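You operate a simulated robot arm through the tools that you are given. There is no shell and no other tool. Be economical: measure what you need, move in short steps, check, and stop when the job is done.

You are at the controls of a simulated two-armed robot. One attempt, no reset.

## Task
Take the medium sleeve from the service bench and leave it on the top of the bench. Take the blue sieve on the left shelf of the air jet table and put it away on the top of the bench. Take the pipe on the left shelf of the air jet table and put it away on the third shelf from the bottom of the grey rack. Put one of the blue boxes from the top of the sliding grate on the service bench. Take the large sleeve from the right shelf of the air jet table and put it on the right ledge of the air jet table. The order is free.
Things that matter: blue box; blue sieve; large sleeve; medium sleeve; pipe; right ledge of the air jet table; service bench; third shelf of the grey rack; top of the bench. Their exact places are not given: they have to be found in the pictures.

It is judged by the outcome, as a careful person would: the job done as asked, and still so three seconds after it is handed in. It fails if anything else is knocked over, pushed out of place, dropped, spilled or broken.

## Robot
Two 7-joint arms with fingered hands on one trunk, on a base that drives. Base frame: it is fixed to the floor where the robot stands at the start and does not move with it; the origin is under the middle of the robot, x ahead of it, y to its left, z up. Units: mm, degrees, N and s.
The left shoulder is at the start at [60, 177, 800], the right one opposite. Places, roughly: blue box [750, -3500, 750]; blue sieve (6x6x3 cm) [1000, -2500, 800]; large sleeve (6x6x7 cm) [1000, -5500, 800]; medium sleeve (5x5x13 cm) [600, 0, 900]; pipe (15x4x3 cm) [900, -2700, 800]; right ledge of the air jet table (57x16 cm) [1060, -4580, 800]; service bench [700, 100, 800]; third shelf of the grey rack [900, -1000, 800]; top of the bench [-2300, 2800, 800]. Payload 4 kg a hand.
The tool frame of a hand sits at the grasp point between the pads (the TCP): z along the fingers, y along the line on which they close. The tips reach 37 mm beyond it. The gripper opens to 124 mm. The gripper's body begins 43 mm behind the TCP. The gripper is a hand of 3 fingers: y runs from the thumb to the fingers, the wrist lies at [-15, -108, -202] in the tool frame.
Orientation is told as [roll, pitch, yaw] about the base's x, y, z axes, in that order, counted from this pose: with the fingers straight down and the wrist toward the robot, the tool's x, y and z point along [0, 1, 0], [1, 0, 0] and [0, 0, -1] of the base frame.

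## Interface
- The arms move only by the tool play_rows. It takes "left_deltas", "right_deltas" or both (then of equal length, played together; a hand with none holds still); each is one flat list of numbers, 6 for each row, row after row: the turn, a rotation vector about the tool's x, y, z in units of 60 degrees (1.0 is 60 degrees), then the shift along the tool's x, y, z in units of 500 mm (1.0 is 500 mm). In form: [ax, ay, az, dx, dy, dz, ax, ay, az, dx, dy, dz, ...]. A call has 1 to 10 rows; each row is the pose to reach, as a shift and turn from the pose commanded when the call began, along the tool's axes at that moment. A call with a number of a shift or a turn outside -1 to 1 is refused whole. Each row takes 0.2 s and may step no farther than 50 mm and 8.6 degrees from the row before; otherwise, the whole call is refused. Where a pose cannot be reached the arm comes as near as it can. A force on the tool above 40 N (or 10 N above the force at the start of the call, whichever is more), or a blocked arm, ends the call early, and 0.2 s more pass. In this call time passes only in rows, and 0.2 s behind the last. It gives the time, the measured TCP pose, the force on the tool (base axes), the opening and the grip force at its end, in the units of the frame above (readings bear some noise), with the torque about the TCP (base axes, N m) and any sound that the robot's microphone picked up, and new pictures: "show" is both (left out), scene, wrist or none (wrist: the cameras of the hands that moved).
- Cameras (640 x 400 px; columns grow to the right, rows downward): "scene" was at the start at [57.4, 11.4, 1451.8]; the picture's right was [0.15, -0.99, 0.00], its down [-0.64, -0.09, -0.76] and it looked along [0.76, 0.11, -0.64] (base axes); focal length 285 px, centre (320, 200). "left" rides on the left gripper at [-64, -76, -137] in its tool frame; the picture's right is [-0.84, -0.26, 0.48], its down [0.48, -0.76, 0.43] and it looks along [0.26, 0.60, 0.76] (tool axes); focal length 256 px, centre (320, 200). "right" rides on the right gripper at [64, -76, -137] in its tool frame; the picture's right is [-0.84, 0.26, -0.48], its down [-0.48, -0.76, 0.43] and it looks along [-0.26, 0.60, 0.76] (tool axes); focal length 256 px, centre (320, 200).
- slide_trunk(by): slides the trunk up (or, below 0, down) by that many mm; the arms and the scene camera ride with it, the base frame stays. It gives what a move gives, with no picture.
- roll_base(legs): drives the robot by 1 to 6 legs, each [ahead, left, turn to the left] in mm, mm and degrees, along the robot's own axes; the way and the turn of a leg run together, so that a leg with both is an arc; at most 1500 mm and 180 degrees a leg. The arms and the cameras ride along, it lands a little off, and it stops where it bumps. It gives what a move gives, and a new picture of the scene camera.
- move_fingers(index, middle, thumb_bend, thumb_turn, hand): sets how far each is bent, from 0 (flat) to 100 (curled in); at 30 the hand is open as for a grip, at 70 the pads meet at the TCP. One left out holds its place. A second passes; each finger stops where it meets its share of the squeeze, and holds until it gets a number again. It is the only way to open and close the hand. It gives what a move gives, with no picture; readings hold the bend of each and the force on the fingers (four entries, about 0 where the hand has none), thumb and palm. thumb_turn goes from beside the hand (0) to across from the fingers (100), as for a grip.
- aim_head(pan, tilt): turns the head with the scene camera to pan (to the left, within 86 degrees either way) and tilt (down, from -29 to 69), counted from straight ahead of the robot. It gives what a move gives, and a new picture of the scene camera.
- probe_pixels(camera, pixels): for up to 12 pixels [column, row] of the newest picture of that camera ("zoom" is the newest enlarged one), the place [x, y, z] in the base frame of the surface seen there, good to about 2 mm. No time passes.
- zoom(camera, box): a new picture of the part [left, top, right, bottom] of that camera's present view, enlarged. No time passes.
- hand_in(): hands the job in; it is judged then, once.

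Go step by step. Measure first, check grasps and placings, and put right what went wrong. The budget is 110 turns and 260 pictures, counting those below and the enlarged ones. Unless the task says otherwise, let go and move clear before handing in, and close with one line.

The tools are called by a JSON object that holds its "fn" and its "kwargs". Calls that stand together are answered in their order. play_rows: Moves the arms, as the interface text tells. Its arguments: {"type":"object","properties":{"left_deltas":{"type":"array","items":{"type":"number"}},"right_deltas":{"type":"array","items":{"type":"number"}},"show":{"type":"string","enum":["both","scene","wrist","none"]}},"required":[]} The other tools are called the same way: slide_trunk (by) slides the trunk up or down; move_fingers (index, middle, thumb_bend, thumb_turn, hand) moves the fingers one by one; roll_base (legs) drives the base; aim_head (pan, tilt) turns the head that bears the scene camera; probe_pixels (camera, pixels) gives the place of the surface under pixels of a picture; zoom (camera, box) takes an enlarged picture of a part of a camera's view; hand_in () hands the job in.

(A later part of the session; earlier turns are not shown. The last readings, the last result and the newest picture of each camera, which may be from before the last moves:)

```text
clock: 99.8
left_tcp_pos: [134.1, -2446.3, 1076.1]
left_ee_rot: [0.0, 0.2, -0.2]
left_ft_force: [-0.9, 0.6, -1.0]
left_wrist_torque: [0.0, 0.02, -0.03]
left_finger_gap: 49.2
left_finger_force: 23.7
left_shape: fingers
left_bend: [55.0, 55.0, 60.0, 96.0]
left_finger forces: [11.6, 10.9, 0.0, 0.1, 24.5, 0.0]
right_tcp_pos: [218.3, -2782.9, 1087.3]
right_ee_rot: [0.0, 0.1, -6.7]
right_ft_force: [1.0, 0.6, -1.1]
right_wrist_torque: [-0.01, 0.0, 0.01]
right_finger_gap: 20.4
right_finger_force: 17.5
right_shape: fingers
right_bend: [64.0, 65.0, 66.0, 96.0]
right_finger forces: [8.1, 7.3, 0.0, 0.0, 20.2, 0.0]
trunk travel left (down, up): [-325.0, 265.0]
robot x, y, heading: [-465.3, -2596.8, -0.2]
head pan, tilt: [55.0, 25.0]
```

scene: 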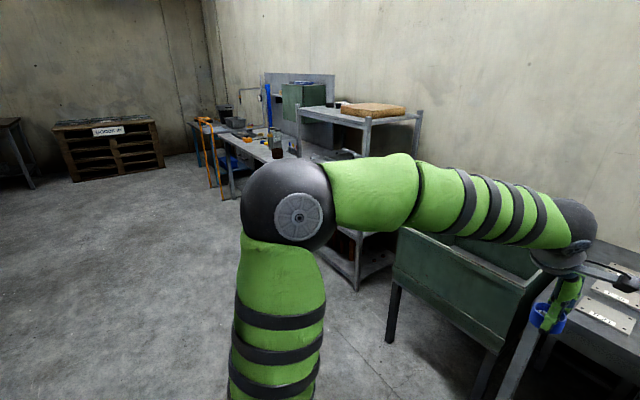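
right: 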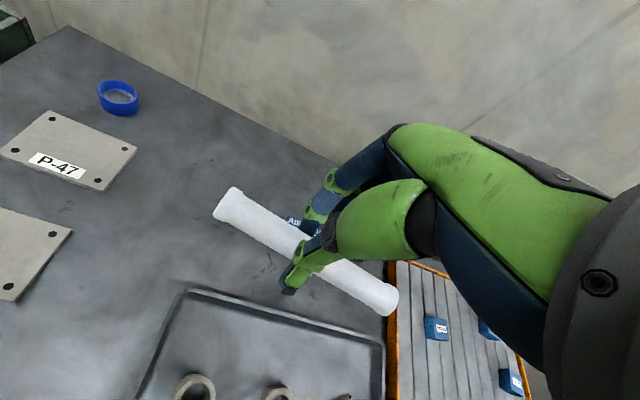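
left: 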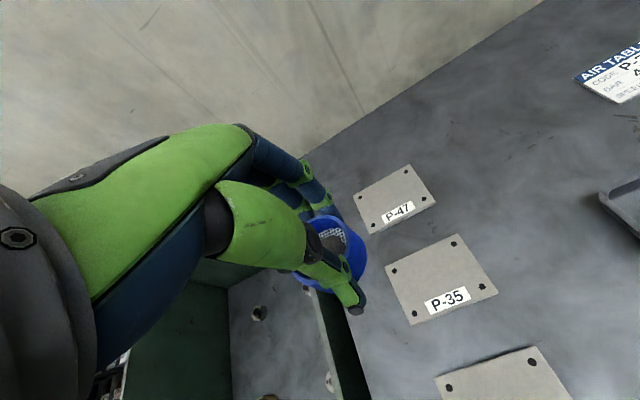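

I'll strafe left to face the grey rack and look at its shelves.

{"fn": "roll_base", "kwargs": {"legs": [[-250, 800, 0], [0, 750, 0]]}}

{"fn": "aim_head", "kwargs": {"pan": 0, "tilt": 28}}

{"fn": "zoom", "kwargs": {"camera": "scene", "box": [160, 80, 480, 320]}}

```text
clock: 108.0
left_tcp_pos: [-134.1, -857.1, 1075.4]
left_ee_rot: [0.1, 0.1, 1.1]
left_ft_force: [-0.3, 0.1, -0.5]
left_wrist_torque: [-0.03, 0.01, -0.01]
left_finger_gap: 48.8
left_finger_force: 24.1
left_shape: fingers
left_bend: [55.0, 55.0, 60.0, 96.0]
left_finger forces: [11.6, 11.0, 0.0, 0.0, 24.6, 0.1]
right_tcp_pos: [-42.5, -1191.3, 1087.2]
right_ee_rot: [0.0, 0.0, -5.1]
right_ft_force: [0.9, -0.1, -1.9]
right_wrist_torque: [0.01, -0.01, 0.04]
right_finger_gap: 20.5
right_finger_force: 17.7
right_shape: fingers
right_bend: [64.0, 65.0, 66.0, 96.0]
right_finger forces: [8.1, 7.3, 0.0, 0.0, 20.3, 0.0]
trunk travel left (down, up): [-325.0, 265.0]
robot x, y, heading: [-730.4, -1021.1, 0.9]
head pan, tilt: [55.0, 25.0]
```

scene: 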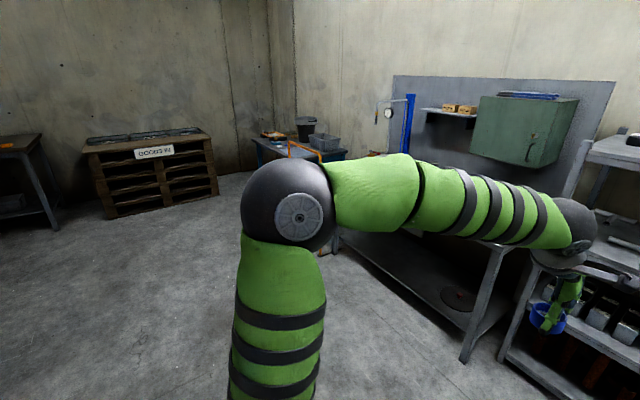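

```text
clock: 109.3
left_tcp_pos: [-135.1, -857.1, 1075.9]
left_ee_rot: [-0.1, 0.2, 1.2]
left_ft_force: [-0.4, -0.4, -1.6]
left_wrist_torque: [0.0, 0.0, 0.02]
left_finger_gap: 48.9
left_finger_force: 23.3
left_shape: fingers
left_bend: [55.0, 55.0, 60.0, 96.0]
left_finger forces: [11.5, 11.0, 0.1, 0.1, 24.6, 0.1]
right_tcp_pos: [-41.2, -1191.2, 1087.3]
right_ee_rot: [-0.1, -0.1, -5.0]
right_ft_force: [0.0, -0.6, -0.7]
right_wrist_torque: [0.03, -0.01, 0.02]
right_finger_gap: 20.5
right_finger_force: 17.7
right_shape: fingers
right_bend: [64.0, 65.0, 66.0, 96.0]
right_finger forces: [8.1, 7.2, 0.0, 0.1, 20.3, 0.0]
trunk travel left (down, up): [-325.0, 265.0]
robot x, y, heading: [-726.4, -1018.8, 1.1]
head pan, tilt: [0.0, 28.0]
```

scene: 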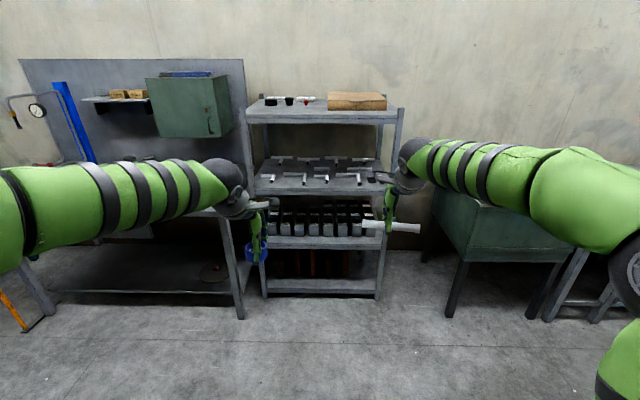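

```text
1.67 times, centred on (320, 200) of scene
```

zoom: 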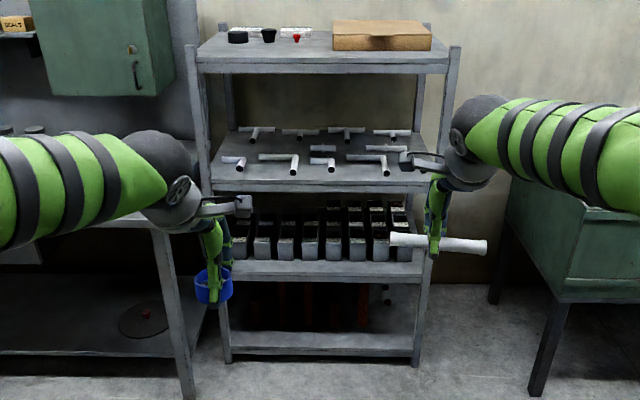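

The third shelf from the bottom holds T-shaped fittings, and a fourth shelf sits above it. I'll measure heights, edges and free spots.

{"fn": "probe_pixels", "kwargs": {"camera": "zoom", "pixels": [[220, 185], [400, 185], [320, 180], [315, 195], [225, 70], [410, 70], [300, 68], [300, 60], [375, 180], [260, 180], [345, 175], [395, 165]]}}

{"fn": "probe_pixels", "kwargs": {"camera": "zoom", "pixels": [[240, 168], [295, 170], [330, 168], [386, 170], [385, 155], [255, 135], [345, 135], [392, 138], [300, 130], [260, 100], [203, 150], [447, 90]]}}

```text
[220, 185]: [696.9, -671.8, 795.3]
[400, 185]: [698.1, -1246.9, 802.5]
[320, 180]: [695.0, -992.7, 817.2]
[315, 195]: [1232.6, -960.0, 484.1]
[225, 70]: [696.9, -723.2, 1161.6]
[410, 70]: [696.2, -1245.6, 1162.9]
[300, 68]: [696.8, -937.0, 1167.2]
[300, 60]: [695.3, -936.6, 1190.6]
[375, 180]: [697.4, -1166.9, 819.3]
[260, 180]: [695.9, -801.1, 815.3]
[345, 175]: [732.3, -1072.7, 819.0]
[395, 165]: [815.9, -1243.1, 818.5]
```

```text
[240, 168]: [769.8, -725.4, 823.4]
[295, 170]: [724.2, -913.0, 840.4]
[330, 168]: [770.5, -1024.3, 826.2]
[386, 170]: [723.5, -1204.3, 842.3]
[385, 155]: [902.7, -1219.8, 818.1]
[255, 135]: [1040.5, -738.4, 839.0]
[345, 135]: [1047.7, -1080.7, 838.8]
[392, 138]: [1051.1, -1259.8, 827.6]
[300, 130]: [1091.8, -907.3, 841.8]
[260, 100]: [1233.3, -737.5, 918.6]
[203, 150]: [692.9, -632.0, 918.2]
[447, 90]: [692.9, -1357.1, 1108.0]
```

The third shelf is at z 819, its front edge at x 695, with about 330 mm of headroom. I'll go closer and look for a free gap between the fittings.

{"fn": "roll_base", "kwargs": {"legs": [[400, 0, -1]]}}

{"fn": "zoom", "kwargs": {"camera": "scene", "box": [180, 130, 460, 300]}}

{"fn": "zoom", "kwargs": {"camera": "right", "box": [0, 0, 640, 400]}}

```text
clock: 111.7
left_tcp_pos: [266.1, -869.7, 1074.5]
left_ee_rot: [0.0, 0.0, -0.2]
left_ft_force: [0.4, -0.7, -1.1]
left_wrist_torque: [0.02, -0.01, -0.01]
left_finger_gap: 49.4
left_finger_force: 23.3
left_shape: fingers
left_bend: [55.0, 55.0, 60.0, 96.0]
left_finger forces: [11.6, 11.0, 0.0, 0.0, 24.5, 0.0]
right_tcp_pos: [350.1, -1204.8, 1088.5]
right_ee_rot: [0.1, 0.0, -6.6]
right_ft_force: [-0.3, -0.3, -1.5]
right_wrist_torque: [0.0, 0.0, -0.01]
right_finger_gap: 20.3
right_finger_force: 17.9
right_shape: fingers
right_bend: [64.0, 65.0, 66.0, 96.0]
right_finger forces: [8.1, 7.3, 0.1, 0.0, 20.1, 0.0]
trunk travel left (down, up): [-325.0, 265.0]
robot x, y, heading: [-332.9, -1019.1, -0.4]
head pan, tilt: [0.0, 28.0]
```

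scene: 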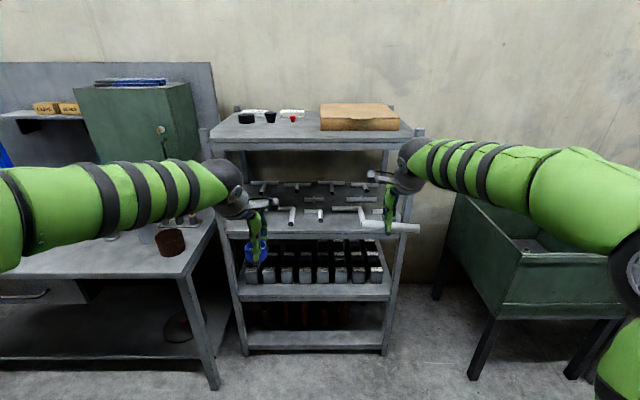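

```text
2.29 times, centred on (320, 215) of scene
```

zoom: 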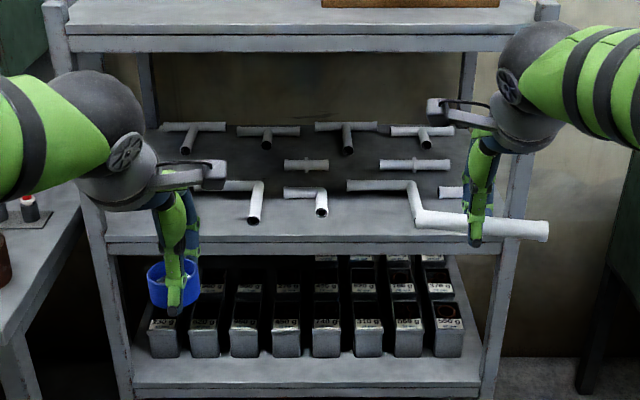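

```text
1.00 times, centred on (320, 200) of right
```

zoom: 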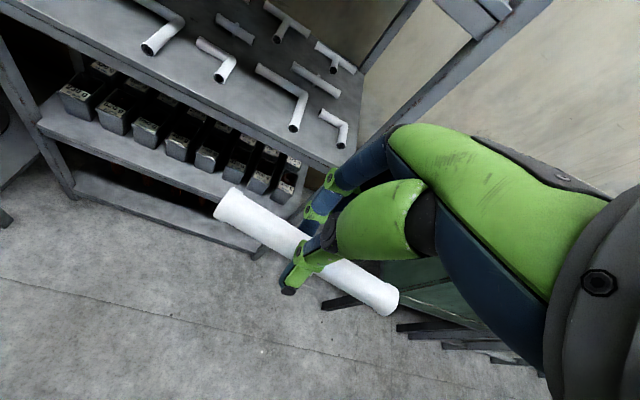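

The shelf holds Ts at the back, straight pipes in the middle and elbows in front. I'll map the front gaps with probes from the right wrist view.

{"fn": "probe_pixels", "kwargs": {"camera": "right", "pixels": [[147, 48], [180, 20], [200, 42], [232, 62], [220, 78], [260, 70], [303, 94], [294, 130], [322, 113], [343, 125], [340, 145], [220, 18]]}}

{"fn": "probe_pixels", "kwargs": {"camera": "right", "pixels": [[250, 40], [295, 68], [338, 92], [265, 8], [307, 35], [278, 38], [318, 45], [355, 70], [330, 68], [240, 55], [270, 110], [180, 45]]}}

{"fn": "zoom", "kwargs": {"camera": "right", "box": [100, 0, 400, 188]}}

```text
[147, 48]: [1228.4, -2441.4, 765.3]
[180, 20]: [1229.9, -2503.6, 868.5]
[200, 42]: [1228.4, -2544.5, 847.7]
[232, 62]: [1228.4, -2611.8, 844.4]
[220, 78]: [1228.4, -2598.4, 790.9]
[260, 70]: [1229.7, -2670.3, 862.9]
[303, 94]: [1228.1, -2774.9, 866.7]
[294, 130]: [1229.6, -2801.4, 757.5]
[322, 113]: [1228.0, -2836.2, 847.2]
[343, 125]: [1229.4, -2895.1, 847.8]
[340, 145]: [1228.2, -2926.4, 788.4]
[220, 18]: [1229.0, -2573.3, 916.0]
```

```text
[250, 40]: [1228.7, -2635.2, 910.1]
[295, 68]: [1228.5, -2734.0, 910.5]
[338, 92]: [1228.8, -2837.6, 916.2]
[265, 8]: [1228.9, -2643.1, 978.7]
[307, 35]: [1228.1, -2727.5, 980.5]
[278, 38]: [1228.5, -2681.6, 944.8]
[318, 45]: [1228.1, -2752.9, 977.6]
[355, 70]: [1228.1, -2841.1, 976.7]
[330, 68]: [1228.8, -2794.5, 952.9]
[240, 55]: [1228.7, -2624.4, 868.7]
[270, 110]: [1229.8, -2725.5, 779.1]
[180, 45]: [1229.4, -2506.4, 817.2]
```

```text
2.13 times, centred on (250, 94) of right
```

zoom: 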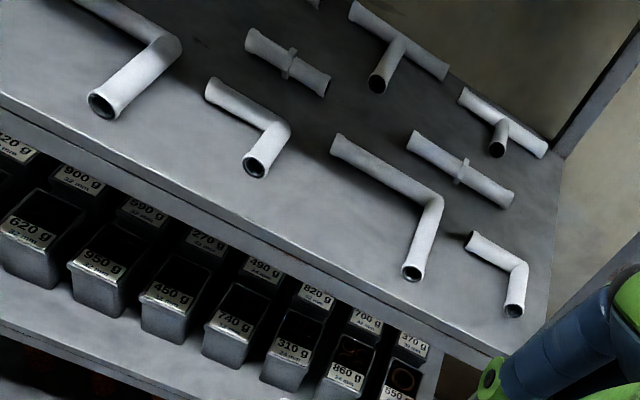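

{"fn": "probe_pixels", "kwargs": {"camera": "zoom", "pixels": [[103, 105], [210, 90], [288, 128], [255, 165], [335, 142], [437, 200], [412, 272], [330, 215], [365, 270], [200, 160], [325, 88], [412, 140]]}}

{"fn": "probe_pixels", "kwargs": {"camera": "zoom", "pixels": [[175, 45], [170, 110], [250, 40], [468, 240], [515, 312], [380, 85], [400, 295], [285, 215], [240, 185], [425, 280], [150, 140], [510, 200]]}}

```text
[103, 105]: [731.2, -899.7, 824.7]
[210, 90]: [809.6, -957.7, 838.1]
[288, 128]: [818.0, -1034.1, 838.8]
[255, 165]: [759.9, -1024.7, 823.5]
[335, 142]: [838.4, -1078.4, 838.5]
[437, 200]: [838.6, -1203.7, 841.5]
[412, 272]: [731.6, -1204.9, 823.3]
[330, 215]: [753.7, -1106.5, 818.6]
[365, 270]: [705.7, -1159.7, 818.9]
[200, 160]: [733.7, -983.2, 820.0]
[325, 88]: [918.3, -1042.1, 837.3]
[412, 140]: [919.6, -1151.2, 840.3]
```

```text
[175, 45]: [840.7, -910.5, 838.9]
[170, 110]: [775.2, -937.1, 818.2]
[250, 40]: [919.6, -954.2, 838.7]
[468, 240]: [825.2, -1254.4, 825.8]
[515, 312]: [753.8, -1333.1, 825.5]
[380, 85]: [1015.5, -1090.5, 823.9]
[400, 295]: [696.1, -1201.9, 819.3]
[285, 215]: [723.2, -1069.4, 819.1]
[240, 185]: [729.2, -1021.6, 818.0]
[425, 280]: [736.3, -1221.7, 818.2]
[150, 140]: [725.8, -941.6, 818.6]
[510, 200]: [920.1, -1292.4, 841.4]
```

The free strip is x 697–757 between the elbow legs at y -925 and -1190. I'll set the pipe down at about (730, -1100), first lowering the right hand to z 890 and squaring it, then driving in.

{"fn": "play_rows", "kwargs": {"right_deltas": [0, 0, -0.03, 0, 0, 0.08, 0, 0, -0.06, 0, 0, 0.16, 0, 0, -0.09, 0, 0, 0.24, 0, 0, -0.105, 0, 0, 0.32, 0, 0, -0.105, 0, 0, 0.39], "show": "none"}}

{"fn": "roll_base", "kwargs": {"legs": [[250, 80, 0]]}}

{"fn": "zoom", "kwargs": {"camera": "right", "box": [0, 0, 640, 400]}}

```text
clock: 112.9
left_tcp_pos: [266.5, -869.3, 1075.5]
left_ee_rot: [0.1, 0.2, -0.2]
left_ft_force: [0.7, -0.1, -2.1]
left_wrist_torque: [-0.02, -0.01, -0.01]
left_finger_gap: 49.2
left_finger_force: 23.3
left_shape: fingers
left_bend: [55.0, 55.0, 60.0, 96.0]
left_finger forces: [11.6, 11.0, 0.0, 0.0, 24.6, 0.0]
right_tcp_pos: [348.4, -1209.1, 891.1]
right_ee_rot: [0.0, 0.0, -0.4]
right_ft_force: [-0.4, 0.2, -0.3]
right_wrist_torque: [0.0, 0.0, 0.01]
right_finger_gap: 20.1
right_finger_force: 17.6
right_shape: fingers
right_bend: [64.0, 65.0, 66.0, 96.0]
right_finger forces: [8.1, 7.3, 0.0, 0.1, 19.8, 0.0]
trunk travel left (down, up): [-325.0, 265.0]
robot x, y, heading: [-334.6, -1014.5, -0.5]
head pan, tilt: [0.0, 28.0]
```

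```text
clock: 114.8
left_tcp_pos: [515.0, -790.7, 1075.3]
left_ee_rot: [0.0, 0.1, -0.3]
left_ft_force: [0.1, 1.1, -0.5]
left_wrist_torque: [-0.01, -0.02, -0.03]
left_finger_gap: 49.0
left_finger_force: 24.0
left_shape: fingers
left_bend: [55.0, 55.0, 60.0, 96.0]
left_finger forces: [11.6, 10.9, 0.0, 0.0, 24.6, 0.0]
right_tcp_pos: [599.2, -1129.5, 891.2]
right_ee_rot: [0.0, 0.1, -0.3]
right_ft_force: [0.5, 0.3, -2.3]
right_wrist_torque: [0.01, 0.0, -0.01]
right_finger_gap: 20.0
right_finger_force: 17.9
right_shape: fingers
right_bend: [64.0, 65.0, 66.0, 96.0]
right_finger forces: [8.1, 7.3, 0.0, 0.0, 19.8, 0.1]
trunk travel left (down, up): [-325.0, 265.0]
robot x, y, heading: [-80.4, -941.2, -0.3]
head pan, tilt: [0.0, 28.0]
```

scene: 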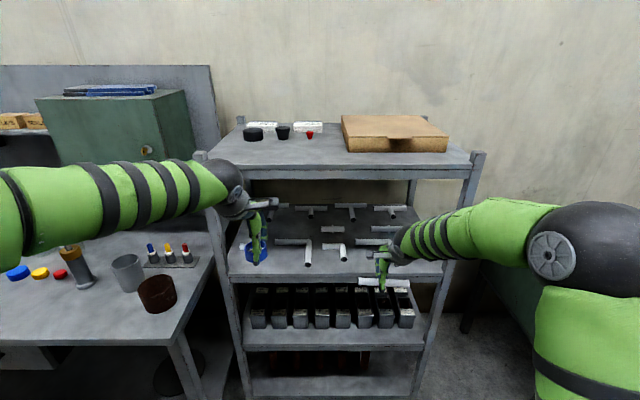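

```text
1.00 times, centred on (320, 200) of right
```

zoom: 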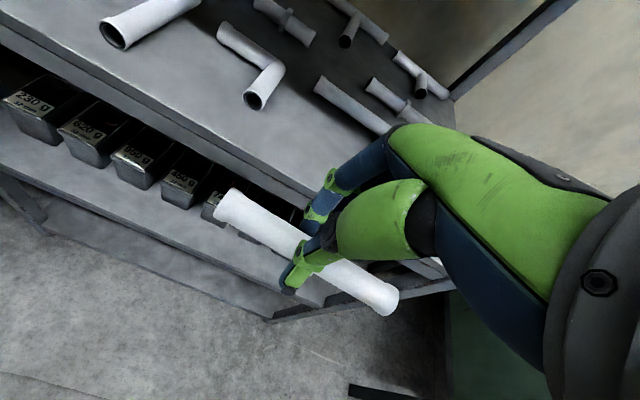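

The hand is in front of the gap at (599, -1130, 891). I'll move it forward over the shelf to (731, -1101).

{"fn": "play_rows", "kwargs": {"right_deltas": [0, 0, -0.003, 0.03, 0.06, 0, 0, 0, -0.005, 0.057, 0.13, 0, 0, 0, -0.005, 0.057, 0.2, 0, 0, 0, -0.005, 0.057, 0.264, 0]}}

{"fn": "zoom", "kwargs": {"camera": "scene", "box": [260, 170, 460, 300]}}

```text
clock: 115.8
left_tcp_pos: [515.9, -791.6, 1075.4]
left_ee_rot: [0.0, 0.1, -0.2]
left_ft_force: [-0.7, 0.2, -1.1]
left_wrist_torque: [0.03, 0.0, -0.05]
left_finger_gap: 49.1
left_finger_force: 23.4
left_shape: fingers
left_bend: [55.0, 55.0, 60.0, 96.0]
left_finger forces: [11.6, 10.8, 0.1, 0.1, 24.5, 0.0]
right_tcp_pos: [731.5, -1104.9, 892.2]
right_ee_rot: [0.0, 0.1, 0.0]
right_ft_force: [0.4, -0.4, -1.1]
right_wrist_torque: [0.0, 0.02, -0.03]
right_finger_gap: 20.1
right_finger_force: 17.3
right_shape: fingers
right_bend: [64.0, 65.0, 66.0, 96.0]
right_finger forces: [8.0, 7.3, 0.0, 0.0, 19.5, 0.0]
trunk travel left (down, up): [-325.0, 265.0]
robot x, y, heading: [-82.6, -942.6, -0.2]
head pan, tilt: [0.0, 28.0]
```

scene: 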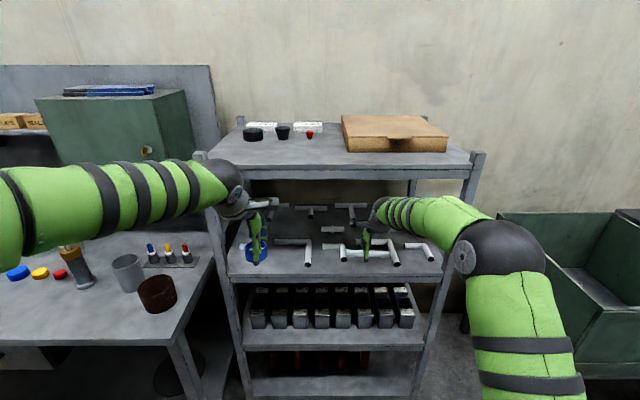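
right: 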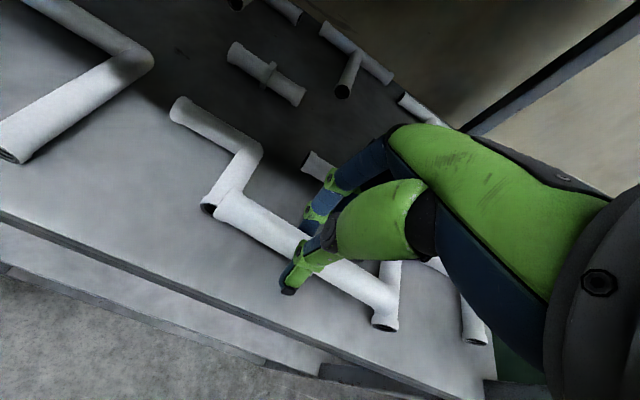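

```text
3.08 times, centred on (360, 235) of scene
```

zoom: 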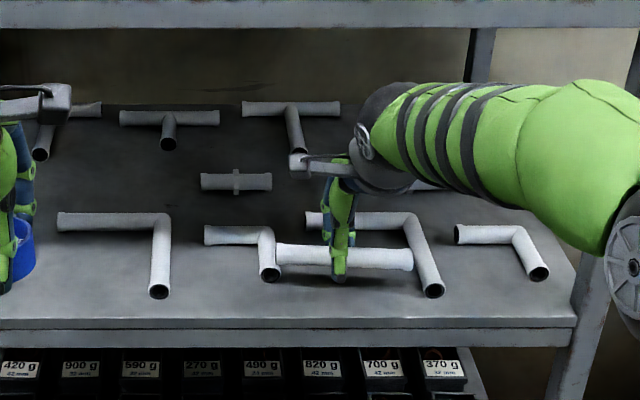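

I'll check the pipe's ends against the elbows before lowering.

{"fn": "probe_pixels", "kwargs": {"camera": "zoom", "pixels": [[280, 254], [409, 258], [300, 256], [385, 260], [268, 272], [432, 288], [425, 265]]}}

{"fn": "probe_pixels", "kwargs": {"camera": "right", "pixels": [[217, 208], [218, 190], [393, 315], [385, 325], [260, 225], [350, 275], [207, 207]]}}

```text
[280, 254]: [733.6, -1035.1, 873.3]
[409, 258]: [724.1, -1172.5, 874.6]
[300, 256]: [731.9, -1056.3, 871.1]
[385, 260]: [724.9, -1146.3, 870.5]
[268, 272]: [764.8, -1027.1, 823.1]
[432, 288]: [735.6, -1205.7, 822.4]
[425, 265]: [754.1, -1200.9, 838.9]
```

```text
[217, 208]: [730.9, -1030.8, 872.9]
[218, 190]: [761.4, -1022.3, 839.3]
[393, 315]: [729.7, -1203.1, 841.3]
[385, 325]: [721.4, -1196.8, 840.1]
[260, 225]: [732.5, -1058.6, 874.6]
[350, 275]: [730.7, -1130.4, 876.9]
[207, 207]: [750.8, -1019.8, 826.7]
```

The pipe spans y -1033 to -1174 with its bottom about 41 mm below the TCP. I'll shift 5 mm right and 3 mm toward me, and lower to contact.

{"fn": "play_rows", "kwargs": {"right_deltas": [0, 0, 0, -0.01, -0.006, 0.02, 0, 0, 0, -0.01, -0.006, 0.045, 0, 0, 0, -0.01, -0.006, 0.058, 0, 0, 0, -0.01, -0.006, 0.062], "show": "wrist"}}

```text
clock: 116.8
left_tcp_pos: [514.6, -790.6, 1076.1]
left_ee_rot: [0.0, 0.1, -0.3]
left_ft_force: [0.0, 0.4, -1.0]
left_wrist_torque: [0.01, 0.04, 0.0]
left_finger_gap: 48.9
left_finger_force: 23.3
left_shape: fingers
left_bend: [55.0, 55.0, 60.0, 96.0]
left_finger forces: [11.6, 10.8, 0.0, 0.1, 24.6, 0.0]
right_tcp_pos: [727.2, -1108.5, 861.3]
right_ee_rot: [0.0, -0.2, 0.1]
right_ft_force: [-0.9, -0.5, 3.8]
right_wrist_torque: [-0.07, -0.04, -0.01]
right_finger_gap: 19.7
right_finger_force: 18.8
right_shape: fingers
right_bend: [65.0, 66.0, 66.0, 96.0]
right_finger forces: [10.2, 10.4, 0.0, 0.0, 17.7, 0.0]
trunk travel left (down, up): [-325.0, 265.0]
robot x, y, heading: [-81.4, -941.7, -0.3]
head pan, tilt: [0.0, 28.0]
```

right: 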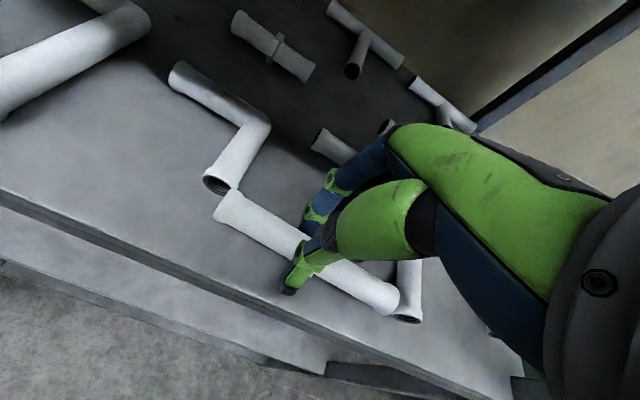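

It is touching (+3.8 N). I'll open in two gentle steps and check the pipe stays put.

{"fn": "move_fingers", "kwargs": {"hand": "right", "index": 60, "middle": 60, "thumb_bend": 60}}

{"fn": "move_fingers", "kwargs": {"hand": "right", "index": 48, "middle": 48, "thumb_bend": 44}}

{"fn": "zoom", "kwargs": {"camera": "right", "box": [160, 120, 480, 360]}}

```text
clock: 117.8
left_tcp_pos: [514.4, -790.5, 1075.8]
left_ee_rot: [0.0, 0.0, -0.2]
left_ft_force: [0.4, -0.1, -1.2]
left_wrist_torque: [0.02, 0.03, -0.03]
left_finger_gap: 49.1
left_finger_force: 23.0
left_shape: fingers
left_bend: [55.0, 55.0, 60.0, 96.0]
left_finger forces: [11.6, 10.9, 0.0, 0.1, 24.6, 0.0]
right_tcp_pos: [726.9, -1107.5, 860.3]
right_ee_rot: [0.0, -0.1, 0.0]
right_ft_force: [1.6, 1.2, 6.3]
right_wrist_torque: [0.07, -0.12, -0.03]
right_finger_gap: 28.4
right_finger_force: 3.4
right_shape: fingers
right_bend: [60.0, 60.0, 60.0, 97.0]
right_finger forces: [3.0, 1.0, 0.0, 0.0, 2.0, 0.0]
trunk travel left (down, up): [-325.0, 265.0]
robot x, y, heading: [-82.9, -936.0, -0.2]
head pan, tilt: [0.0, 28.0]
```

```text
clock: 118.8
left_tcp_pos: [514.1, -790.9, 1076.7]
left_ee_rot: [-0.1, 0.0, -0.2]
left_ft_force: [0.6, -0.6, -1.5]
left_wrist_torque: [0.03, 0.02, -0.02]
left_finger_gap: 49.0
left_finger_force: 23.3
left_shape: fingers
left_bend: [55.0, 55.0, 60.0, 96.0]
left_finger forces: [11.5, 10.8, 0.0, 0.1, 24.5, 0.0]
right_tcp_pos: [726.0, -1107.6, 861.8]
right_ee_rot: [0.0, -0.1, 0.0]
right_ft_force: [-3.0, -0.5, 12.1]
right_wrist_torque: [0.09, -0.32, -0.02]
right_finger_gap: 71.1
right_finger_force: 6.1
right_shape: fingers
right_bend: [49.0, 49.0, 44.0, 97.0]
right_finger forces: [8.7, 3.3, 0.0, 0.0, 0.0, 0.0]
trunk travel left (down, up): [-325.0, 265.0]
robot x, y, heading: [-80.3, -940.3, -0.4]
head pan, tilt: [0.0, 28.0]
```

```text
1.67 times, centred on (320, 240) of right
```

zoom: 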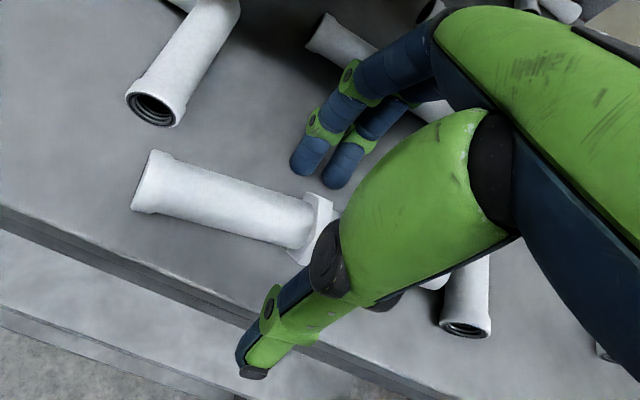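

The pipe lies free on the shelf. I'll raise straight up 50 mm and back the hand out.

{"fn": "play_rows", "kwargs": {"right_deltas": [0, 0, 0, 0, 0, -0.03, 0, 0, 0, 0, 0, -0.07, 0, 0, 0, 0, 0, -0.11], "show": "wrist"}}

{"fn": "play_rows", "kwargs": {"right_deltas": [0, 0, 0, 0, -0.08, 0, 0, 0, 0, 0, -0.16, 0, 0, 0, 0, 0, -0.24, 0, 0, 0, 0, 0, -0.32, 0]}}

```text
clock: 119.6
left_tcp_pos: [515.3, -790.8, 1075.5]
left_ee_rot: [-0.1, 0.1, -0.2]
left_ft_force: [-0.4, 0.1, -2.1]
left_wrist_torque: [0.02, 0.04, 0.01]
left_finger_gap: 48.9
left_finger_force: 23.1
left_shape: fingers
left_bend: [55.0, 55.0, 60.0, 96.0]
left_finger forces: [11.5, 10.7, 0.1, 0.0, 24.7, 0.2]
right_tcp_pos: [725.8, -1110.7, 916.8]
right_ee_rot: [0.0, 0.1, 0.1]
right_ft_force: [-0.5, -0.8, -1.0]
right_wrist_torque: [0.0, 0.01, 0.01]
right_finger_gap: 74.6
right_finger_force: 0.1
right_shape: fingers
right_bend: [48.0, 48.0, 44.0, 97.0]
right_finger forces: [0.1, 0.1, 0.1, 0.0, 0.0, 0.0]
trunk travel left (down, up): [-325.0, 265.0]
robot x, y, heading: [-86.2, -941.0, -0.4]
head pan, tilt: [0.0, 28.0]
```

right: 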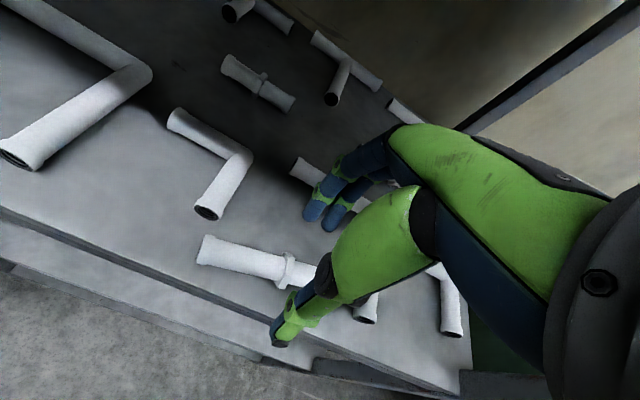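

```text
clock: 120.6
left_tcp_pos: [515.1, -791.5, 1076.8]
left_ee_rot: [0.0, 0.1, -0.2]
left_ft_force: [0.2, 0.3, -1.2]
left_wrist_torque: [-0.02, 0.0, 0.02]
left_finger_gap: 48.9
left_finger_force: 23.4
left_shape: fingers
left_bend: [55.0, 55.0, 61.0, 96.0]
left_finger forces: [11.4, 10.9, 0.0, 0.0, 24.6, 0.1]
right_tcp_pos: [567.4, -1106.4, 912.8]
right_ee_rot: [0.0, 0.0, 0.0]
right_ft_force: [0.5, 1.1, -0.7]
right_wrist_torque: [0.03, 0.02, 0.03]
right_finger_gap: 74.4
right_finger_force: 0.1
right_shape: fingers
right_bend: [48.0, 48.0, 44.0, 97.0]
right_finger forces: [0.0, 0.0, 0.1, 0.0, 0.1, 0.0]
trunk travel left (down, up): [-325.0, 265.0]
robot x, y, heading: [-82.3, -938.3, -0.1]
head pan, tilt: [0.0, 28.0]
```

scene: 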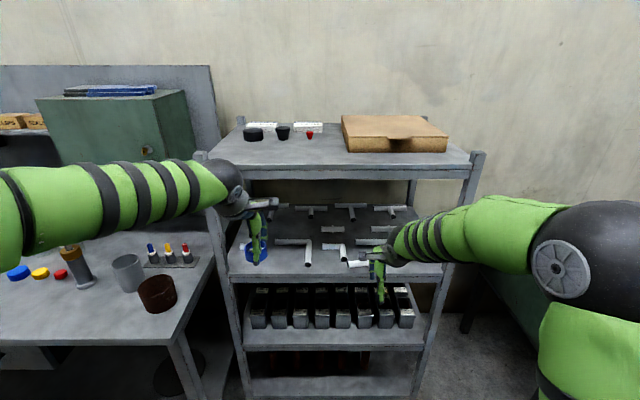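
right: 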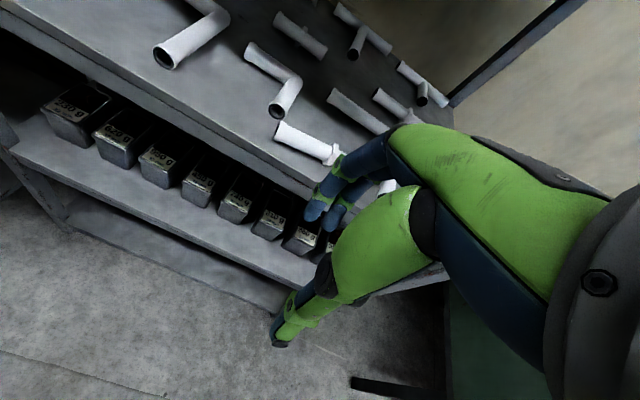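

The pipe is on the third shelf and everything else there is in place. I'll raise the right hand and drive to the bench with the sieve.

{"fn": "play_rows", "kwargs": {"right_deltas": [0, 0, 0, 0, -0.05, -0.08, 0, 0, 0, 0, -0.1, -0.16, 0, 0, 0, 0, -0.1, -0.25, 0, 0, 0, 0, -0.1, -0.34, 0, 0, 0, 0, -0.1, -0.4], "show": "none"}}

{"fn": "roll_base", "kwargs": {"legs": [[-750, 0, 0], [0, 0, 90], [870, 360, 0], [870, 360, 0], [870, 365, 0]]}}

{"fn": "aim_head", "kwargs": {"pan": 8, "tilt": 35}}

{"fn": "zoom", "kwargs": {"camera": "left", "box": [0, 0, 640, 400]}}

```text
clock: 121.8
left_tcp_pos: [515.7, -790.5, 1075.7]
left_ee_rot: [0.1, 0.1, -0.3]
left_ft_force: [0.1, -0.4, -1.2]
left_wrist_torque: [-0.02, 0.02, -0.01]
left_finger_gap: 49.4
left_finger_force: 23.4
left_shape: fingers
left_bend: [55.0, 55.0, 61.0, 96.0]
left_finger forces: [11.5, 10.8, 0.0, 0.0, 24.5, 0.0]
right_tcp_pos: [517.3, -1108.9, 1113.6]
right_ee_rot: [0.0, 0.2, 0.0]
right_ft_force: [1.0, -0.1, 0.5]
right_wrist_torque: [0.0, -0.01, -0.02]
right_finger_gap: 74.4
right_finger_force: 0.0
right_shape: fingers
right_bend: [48.0, 48.0, 44.0, 97.0]
right_finger forces: [0.0, 0.0, 0.2, 0.0, 0.0, 0.0]
trunk travel left (down, up): [-325.0, 265.0]
robot x, y, heading: [-84.3, -939.4, -0.1]
head pan, tilt: [0.0, 28.0]
```

```text
clock: 143.2
left_tcp_pos: [-2163.7, 2196.5, 1076.0]
left_ee_rot: [0.0, 0.1, 91.6]
left_ft_force: [0.7, -1.2, -1.1]
left_wrist_torque: [0.0, -0.01, 0.02]
left_finger_gap: 48.3
left_finger_force: 23.0
left_shape: fingers
left_bend: [55.0, 55.0, 61.0, 96.0]
left_finger forces: [10.9, 10.9, 0.0, 0.1, 24.0, 0.0]
right_tcp_pos: [-1847.2, 2208.7, 1113.4]
right_ee_rot: [0.0, -0.1, 91.9]
right_ft_force: [0.3, 0.0, 0.3]
right_wrist_torque: [-0.01, -0.02, 0.0]
right_finger_gap: 74.4
right_finger_force: 0.1
right_shape: fingers
right_bend: [48.0, 48.0, 44.0, 97.0]
right_finger forces: [0.0, 0.0, 0.1, 0.0, 0.0, 0.0]
trunk travel left (down, up): [-325.0, 265.0]
robot x, y, heading: [-1999.3, 1606.1, 91.8]
head pan, tilt: [0.0, 28.0]
```

scene: 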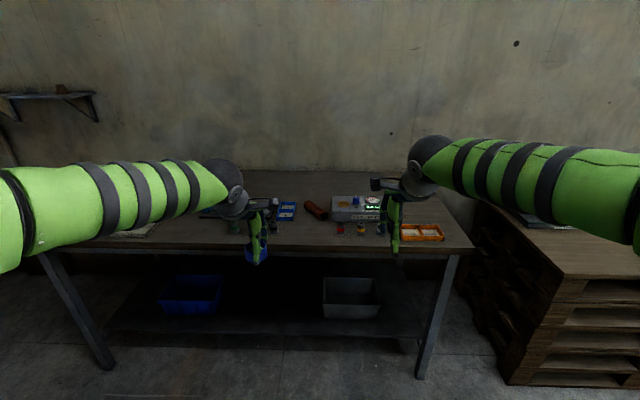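

```text
clock: 143.9
left_tcp_pos: [-2163.8, 2197.0, 1075.2]
left_ee_rot: [-0.1, 0.2, 91.8]
left_ft_force: [-0.5, -0.7, -0.9]
left_wrist_torque: [-0.05, 0.02, 0.03]
left_finger_gap: 48.4
left_finger_force: 22.8
left_shape: fingers
left_bend: [55.0, 55.0, 61.0, 96.0]
left_finger forces: [11.0, 10.8, 0.0, 0.1, 24.1, 0.1]
right_tcp_pos: [-1848.2, 2209.0, 1112.1]
right_ee_rot: [0.0, 0.0, 91.9]
right_ft_force: [1.0, 0.5, -0.4]
right_wrist_torque: [0.0, 0.0, 0.0]
right_finger_gap: 74.3
right_finger_force: 0.1
right_shape: fingers
right_bend: [48.0, 48.0, 44.0, 97.0]
right_finger forces: [0.0, 0.0, 0.0, 0.0, 0.1, 0.0]
trunk travel left (down, up): [-325.0, 265.0]
robot x, y, heading: [-1996.7, 1603.9, 91.4]
head pan, tilt: [8.0, 35.0]
```

scene: 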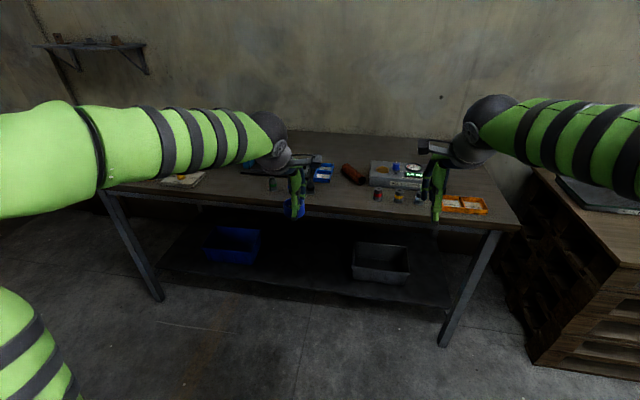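

```text
1.00 times, centred on (320, 200) of left
```

zoom: 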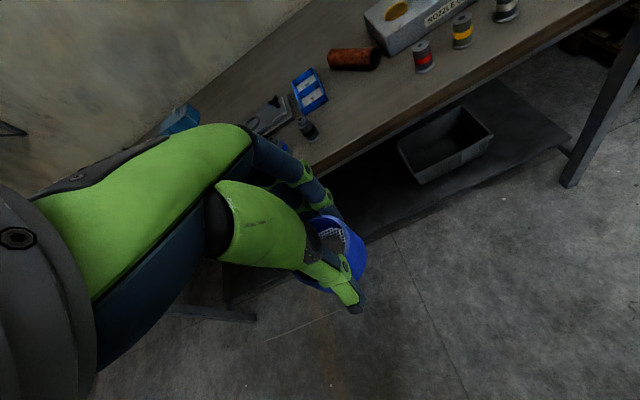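

I need the left hand at about (-2066, 2566), so I'll drive 365 ahead and 80 right with a small turn.

{"fn": "roll_base", "kwargs": {"legs": [[0, -80, -1.6], [362, 0, 0]]}}

{"fn": "zoom", "kwargs": {"camera": "scene", "box": [200, 150, 440, 310]}}

```text
clock: 146.9
left_tcp_pos: [-2067.4, 2574.4, 1076.4]
left_ee_rot: [0.0, 0.2, 90.2]
left_ft_force: [0.1, 0.7, -1.4]
left_wrist_torque: [-0.01, -0.01, 0.0]
left_finger_gap: 48.5
left_finger_force: 23.2
left_shape: fingers
left_bend: [55.0, 55.0, 61.0, 96.0]
left_finger forces: [10.9, 10.8, 0.1, 0.0, 24.0, 0.0]
right_tcp_pos: [-1751.4, 2576.9, 1113.0]
right_ee_rot: [0.0, 0.1, 90.3]
right_ft_force: [-0.1, 0.1, 0.6]
right_wrist_torque: [0.02, -0.02, 0.0]
right_finger_gap: 74.4
right_finger_force: 0.1
right_shape: fingers
right_bend: [48.0, 48.0, 44.0, 98.0]
right_finger forces: [0.1, 0.0, 0.1, 0.0, 0.0, 0.0]
trunk travel left (down, up): [-325.0, 265.0]
robot x, y, heading: [-1913.8, 1974.6, 90.1]
head pan, tilt: [8.0, 35.0]
```

scene: 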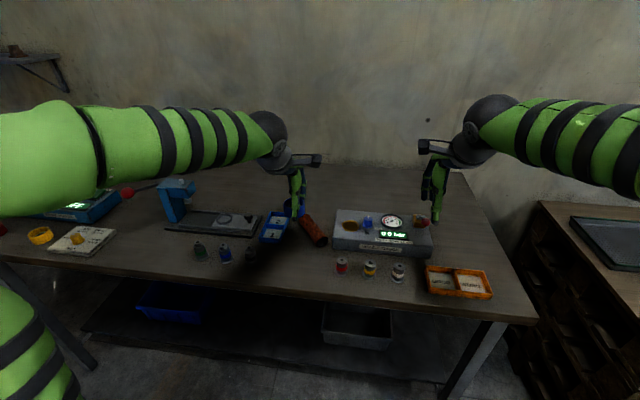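

```text
2.50 times, centred on (320, 230) of scene
```

zoom: 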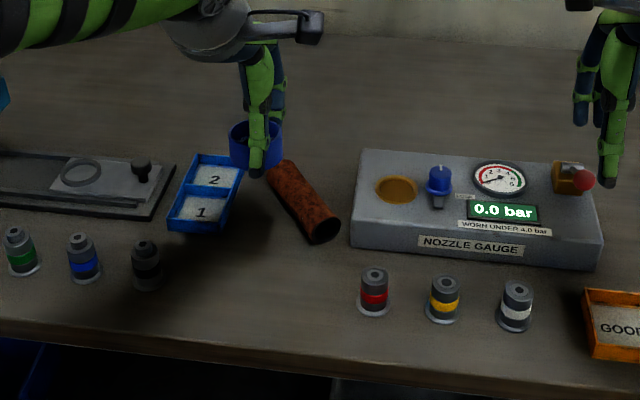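

{"fn": "probe_pixels", "kwargs": {"camera": "zoom", "pixels": [[322, 240], [290, 170], [335, 215], [270, 280], [240, 280], [165, 275], [357, 300], [260, 340], [205, 228], [300, 300]]}}

```text
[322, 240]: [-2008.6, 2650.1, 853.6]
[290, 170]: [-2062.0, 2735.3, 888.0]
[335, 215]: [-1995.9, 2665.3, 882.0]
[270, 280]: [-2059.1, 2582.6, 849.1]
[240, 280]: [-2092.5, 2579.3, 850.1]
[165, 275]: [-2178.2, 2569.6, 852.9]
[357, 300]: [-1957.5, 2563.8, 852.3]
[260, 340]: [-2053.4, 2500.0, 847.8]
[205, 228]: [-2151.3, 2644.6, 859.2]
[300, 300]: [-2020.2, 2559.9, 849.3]
```

The spot (-2070, 2562) is clear of the sleeve, tray and bottles. I'll lower the sieve to just above contact.

{"fn": "play_rows", "kwargs": {"left_deltas": [0, 0, 0, 0.006, -0.024, 0.07, 0, 0, 0, 0.006, -0.024, 0.14, 0, 0, 0, 0.006, -0.024, 0.21, 0, 0, 0, 0.006, -0.024, 0.28, 0, 0, 0, 0.006, -0.024, 0.33, 0, 0, 0, 0.006, -0.024, 0.356, 0, 0, 0, 0.006, -0.024, 0.36, 0, 0, 0, 0.006, -0.024, 0.364], "show": "wrist"}}

```text
clock: 148.8
left_tcp_pos: [-2068.8, 2562.0, 895.4]
left_ee_rot: [0.0, -0.1, 90.0]
left_ft_force: [-0.6, 1.7, 12.3]
left_wrist_torque: [0.47, 0.06, -0.01]
left_finger_gap: 48.6
left_finger_force: 25.4
left_shape: fingers
left_bend: [55.0, 55.0, 61.0, 96.0]
left_finger forces: [10.0, 13.3, 0.0, 0.0, 26.7, 0.1]
right_tcp_pos: [-1750.5, 2575.7, 1114.3]
right_ee_rot: [-0.1, 0.0, 90.4]
right_ft_force: [-1.1, -0.2, 0.1]
right_wrist_torque: [0.01, 0.02, 0.01]
right_finger_gap: 74.5
right_finger_force: 0.1
right_shape: fingers
right_bend: [48.0, 48.0, 44.0, 98.0]
right_finger forces: [0.0, 0.0, 0.1, 0.0, 0.1, 0.0]
trunk travel left (down, up): [-325.0, 265.0]
robot x, y, heading: [-1918.4, 1978.7, 90.2]
head pan, tilt: [8.0, 35.0]
```

left: 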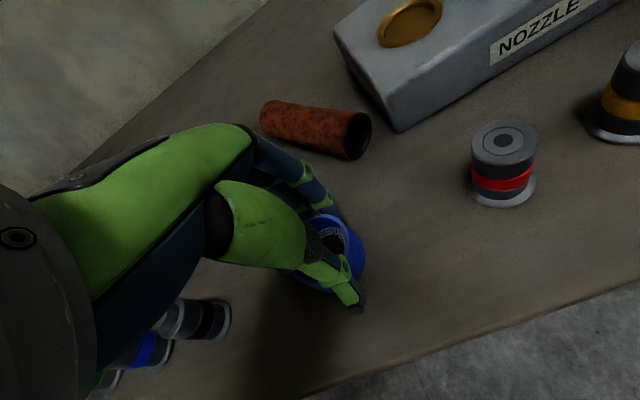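

It's in contact (+12 N). I'll ease the fingers off a little at a time, then lift.

{"fn": "move_fingers", "kwargs": {"hand": "left", "index": 52, "middle": 52, "thumb_bend": 56}}

{"fn": "move_fingers", "kwargs": {"hand": "left", "index": 42, "middle": 42, "thumb_bend": 42}}

{"fn": "play_rows", "kwargs": {"left_deltas": [0, 0, 0, 0, 0, -0.03, 0, 0, 0, 0, 0, -0.1, 0, 0, 0, 0, 0, -0.18, 0, 0, 0, 0, 0, -0.26, 0, 0, 0, 0, 0, -0.34]}}

{"fn": "zoom", "kwargs": {"camera": "left", "box": [260, 100, 480, 350]}}

```text
clock: 149.8
left_tcp_pos: [-2069.7, 2561.9, 893.3]
left_ee_rot: [-0.1, 0.1, 90.1]
left_ft_force: [1.2, 0.2, 2.1]
left_wrist_torque: [0.03, -0.04, 0.01]
left_finger_gap: 52.3
left_finger_force: 2.3
left_shape: fingers
left_bend: [51.0, 51.0, 56.0, 97.0]
left_finger forces: [0.9, 1.5, 0.0, 0.0, 3.4, 0.1]
right_tcp_pos: [-1750.7, 2576.6, 1112.9]
right_ee_rot: [0.0, 0.0, 90.3]
right_ft_force: [1.3, 0.1, 0.6]
right_wrist_torque: [-0.01, -0.03, 0.01]
right_finger_gap: 74.6
right_finger_force: 0.2
right_shape: fingers
right_bend: [48.0, 48.0, 44.0, 98.0]
right_finger forces: [0.0, 0.0, 0.0, 0.1, 0.1, 0.1]
trunk travel left (down, up): [-325.0, 265.0]
robot x, y, heading: [-1917.5, 1976.6, 90.1]
head pan, tilt: [8.0, 35.0]
```

```text
clock: 150.8
left_tcp_pos: [-2069.5, 2561.8, 893.3]
left_ee_rot: [0.0, 0.1, 90.1]
left_ft_force: [0.1, 0.2, 0.3]
left_wrist_torque: [0.02, -0.01, 0.01]
left_finger_gap: 86.9
left_finger_force: 0.0
left_shape: fingers
left_bend: [42.0, 42.0, 42.0, 97.0]
left_finger forces: [0.0, 0.1, 0.0, 0.1, 0.0, 0.0]
right_tcp_pos: [-1751.2, 2576.9, 1113.3]
right_ee_rot: [-0.1, 0.0, 90.3]
right_ft_force: [-0.5, 0.2, -1.2]
right_wrist_torque: [0.0, 0.0, 0.01]
right_finger_gap: 74.3
right_finger_force: 0.1
right_shape: fingers
right_bend: [48.0, 48.0, 44.0, 98.0]
right_finger forces: [0.0, 0.0, 0.0, 0.0, 0.1, 0.0]
trunk travel left (down, up): [-325.0, 265.0]
robot x, y, heading: [-1913.8, 1972.7, 90.1]
head pan, tilt: [8.0, 35.0]
```

```text
clock: 151.9
left_tcp_pos: [-2068.4, 2557.5, 1061.0]
left_ee_rot: [0.0, 0.1, 90.1]
left_ft_force: [0.1, 1.0, 0.0]
left_wrist_torque: [0.01, 0.0, 0.0]
left_finger_gap: 86.6
left_finger_force: 0.0
left_shape: fingers
left_bend: [42.0, 42.0, 42.0, 97.0]
left_finger forces: [0.0, 0.1, 0.0, 0.0, 0.0, 0.0]
right_tcp_pos: [-1750.7, 2576.9, 1113.1]
right_ee_rot: [0.0, -0.1, 90.4]
right_ft_force: [0.0, 0.3, 0.4]
right_wrist_torque: [-0.01, -0.01, 0.02]
right_finger_gap: 74.5
right_finger_force: 0.1
right_shape: fingers
right_bend: [48.0, 48.0, 44.0, 98.0]
right_finger forces: [0.0, 0.0, 0.0, 0.0, 0.0, 0.0]
trunk travel left (down, up): [-325.0, 265.0]
robot x, y, heading: [-1916.1, 1979.9, 90.1]
head pan, tilt: [8.0, 35.0]
```

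scene: 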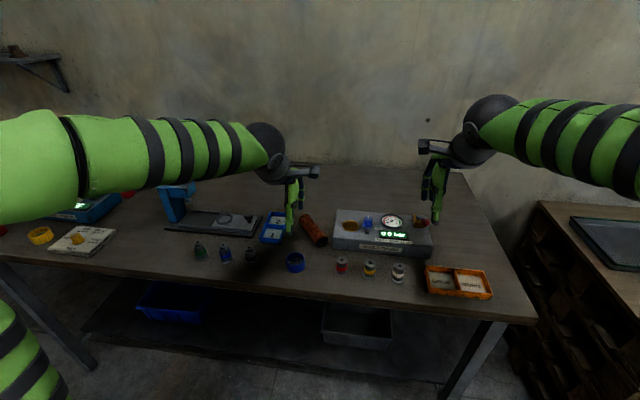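
left: 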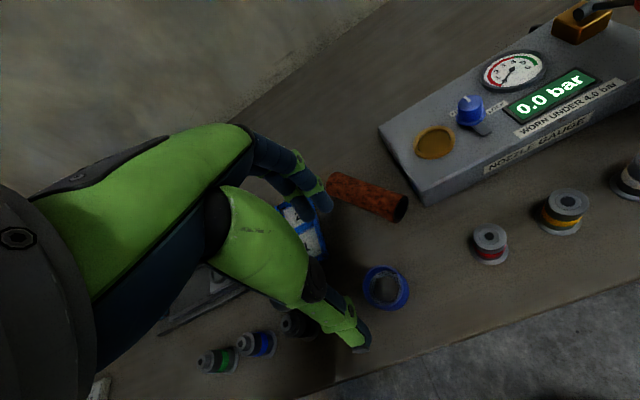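

```text
1.60 times, centred on (370, 225) of left
```

zoom: 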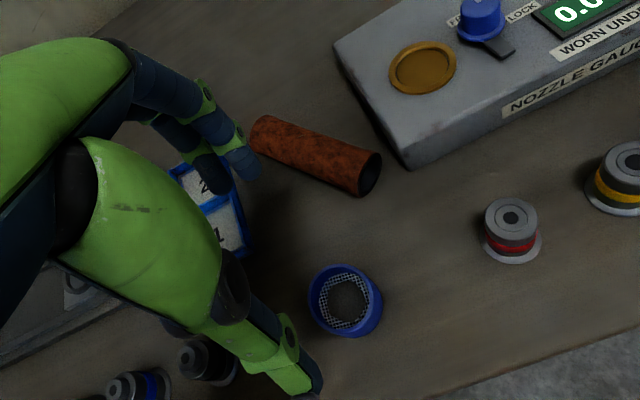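

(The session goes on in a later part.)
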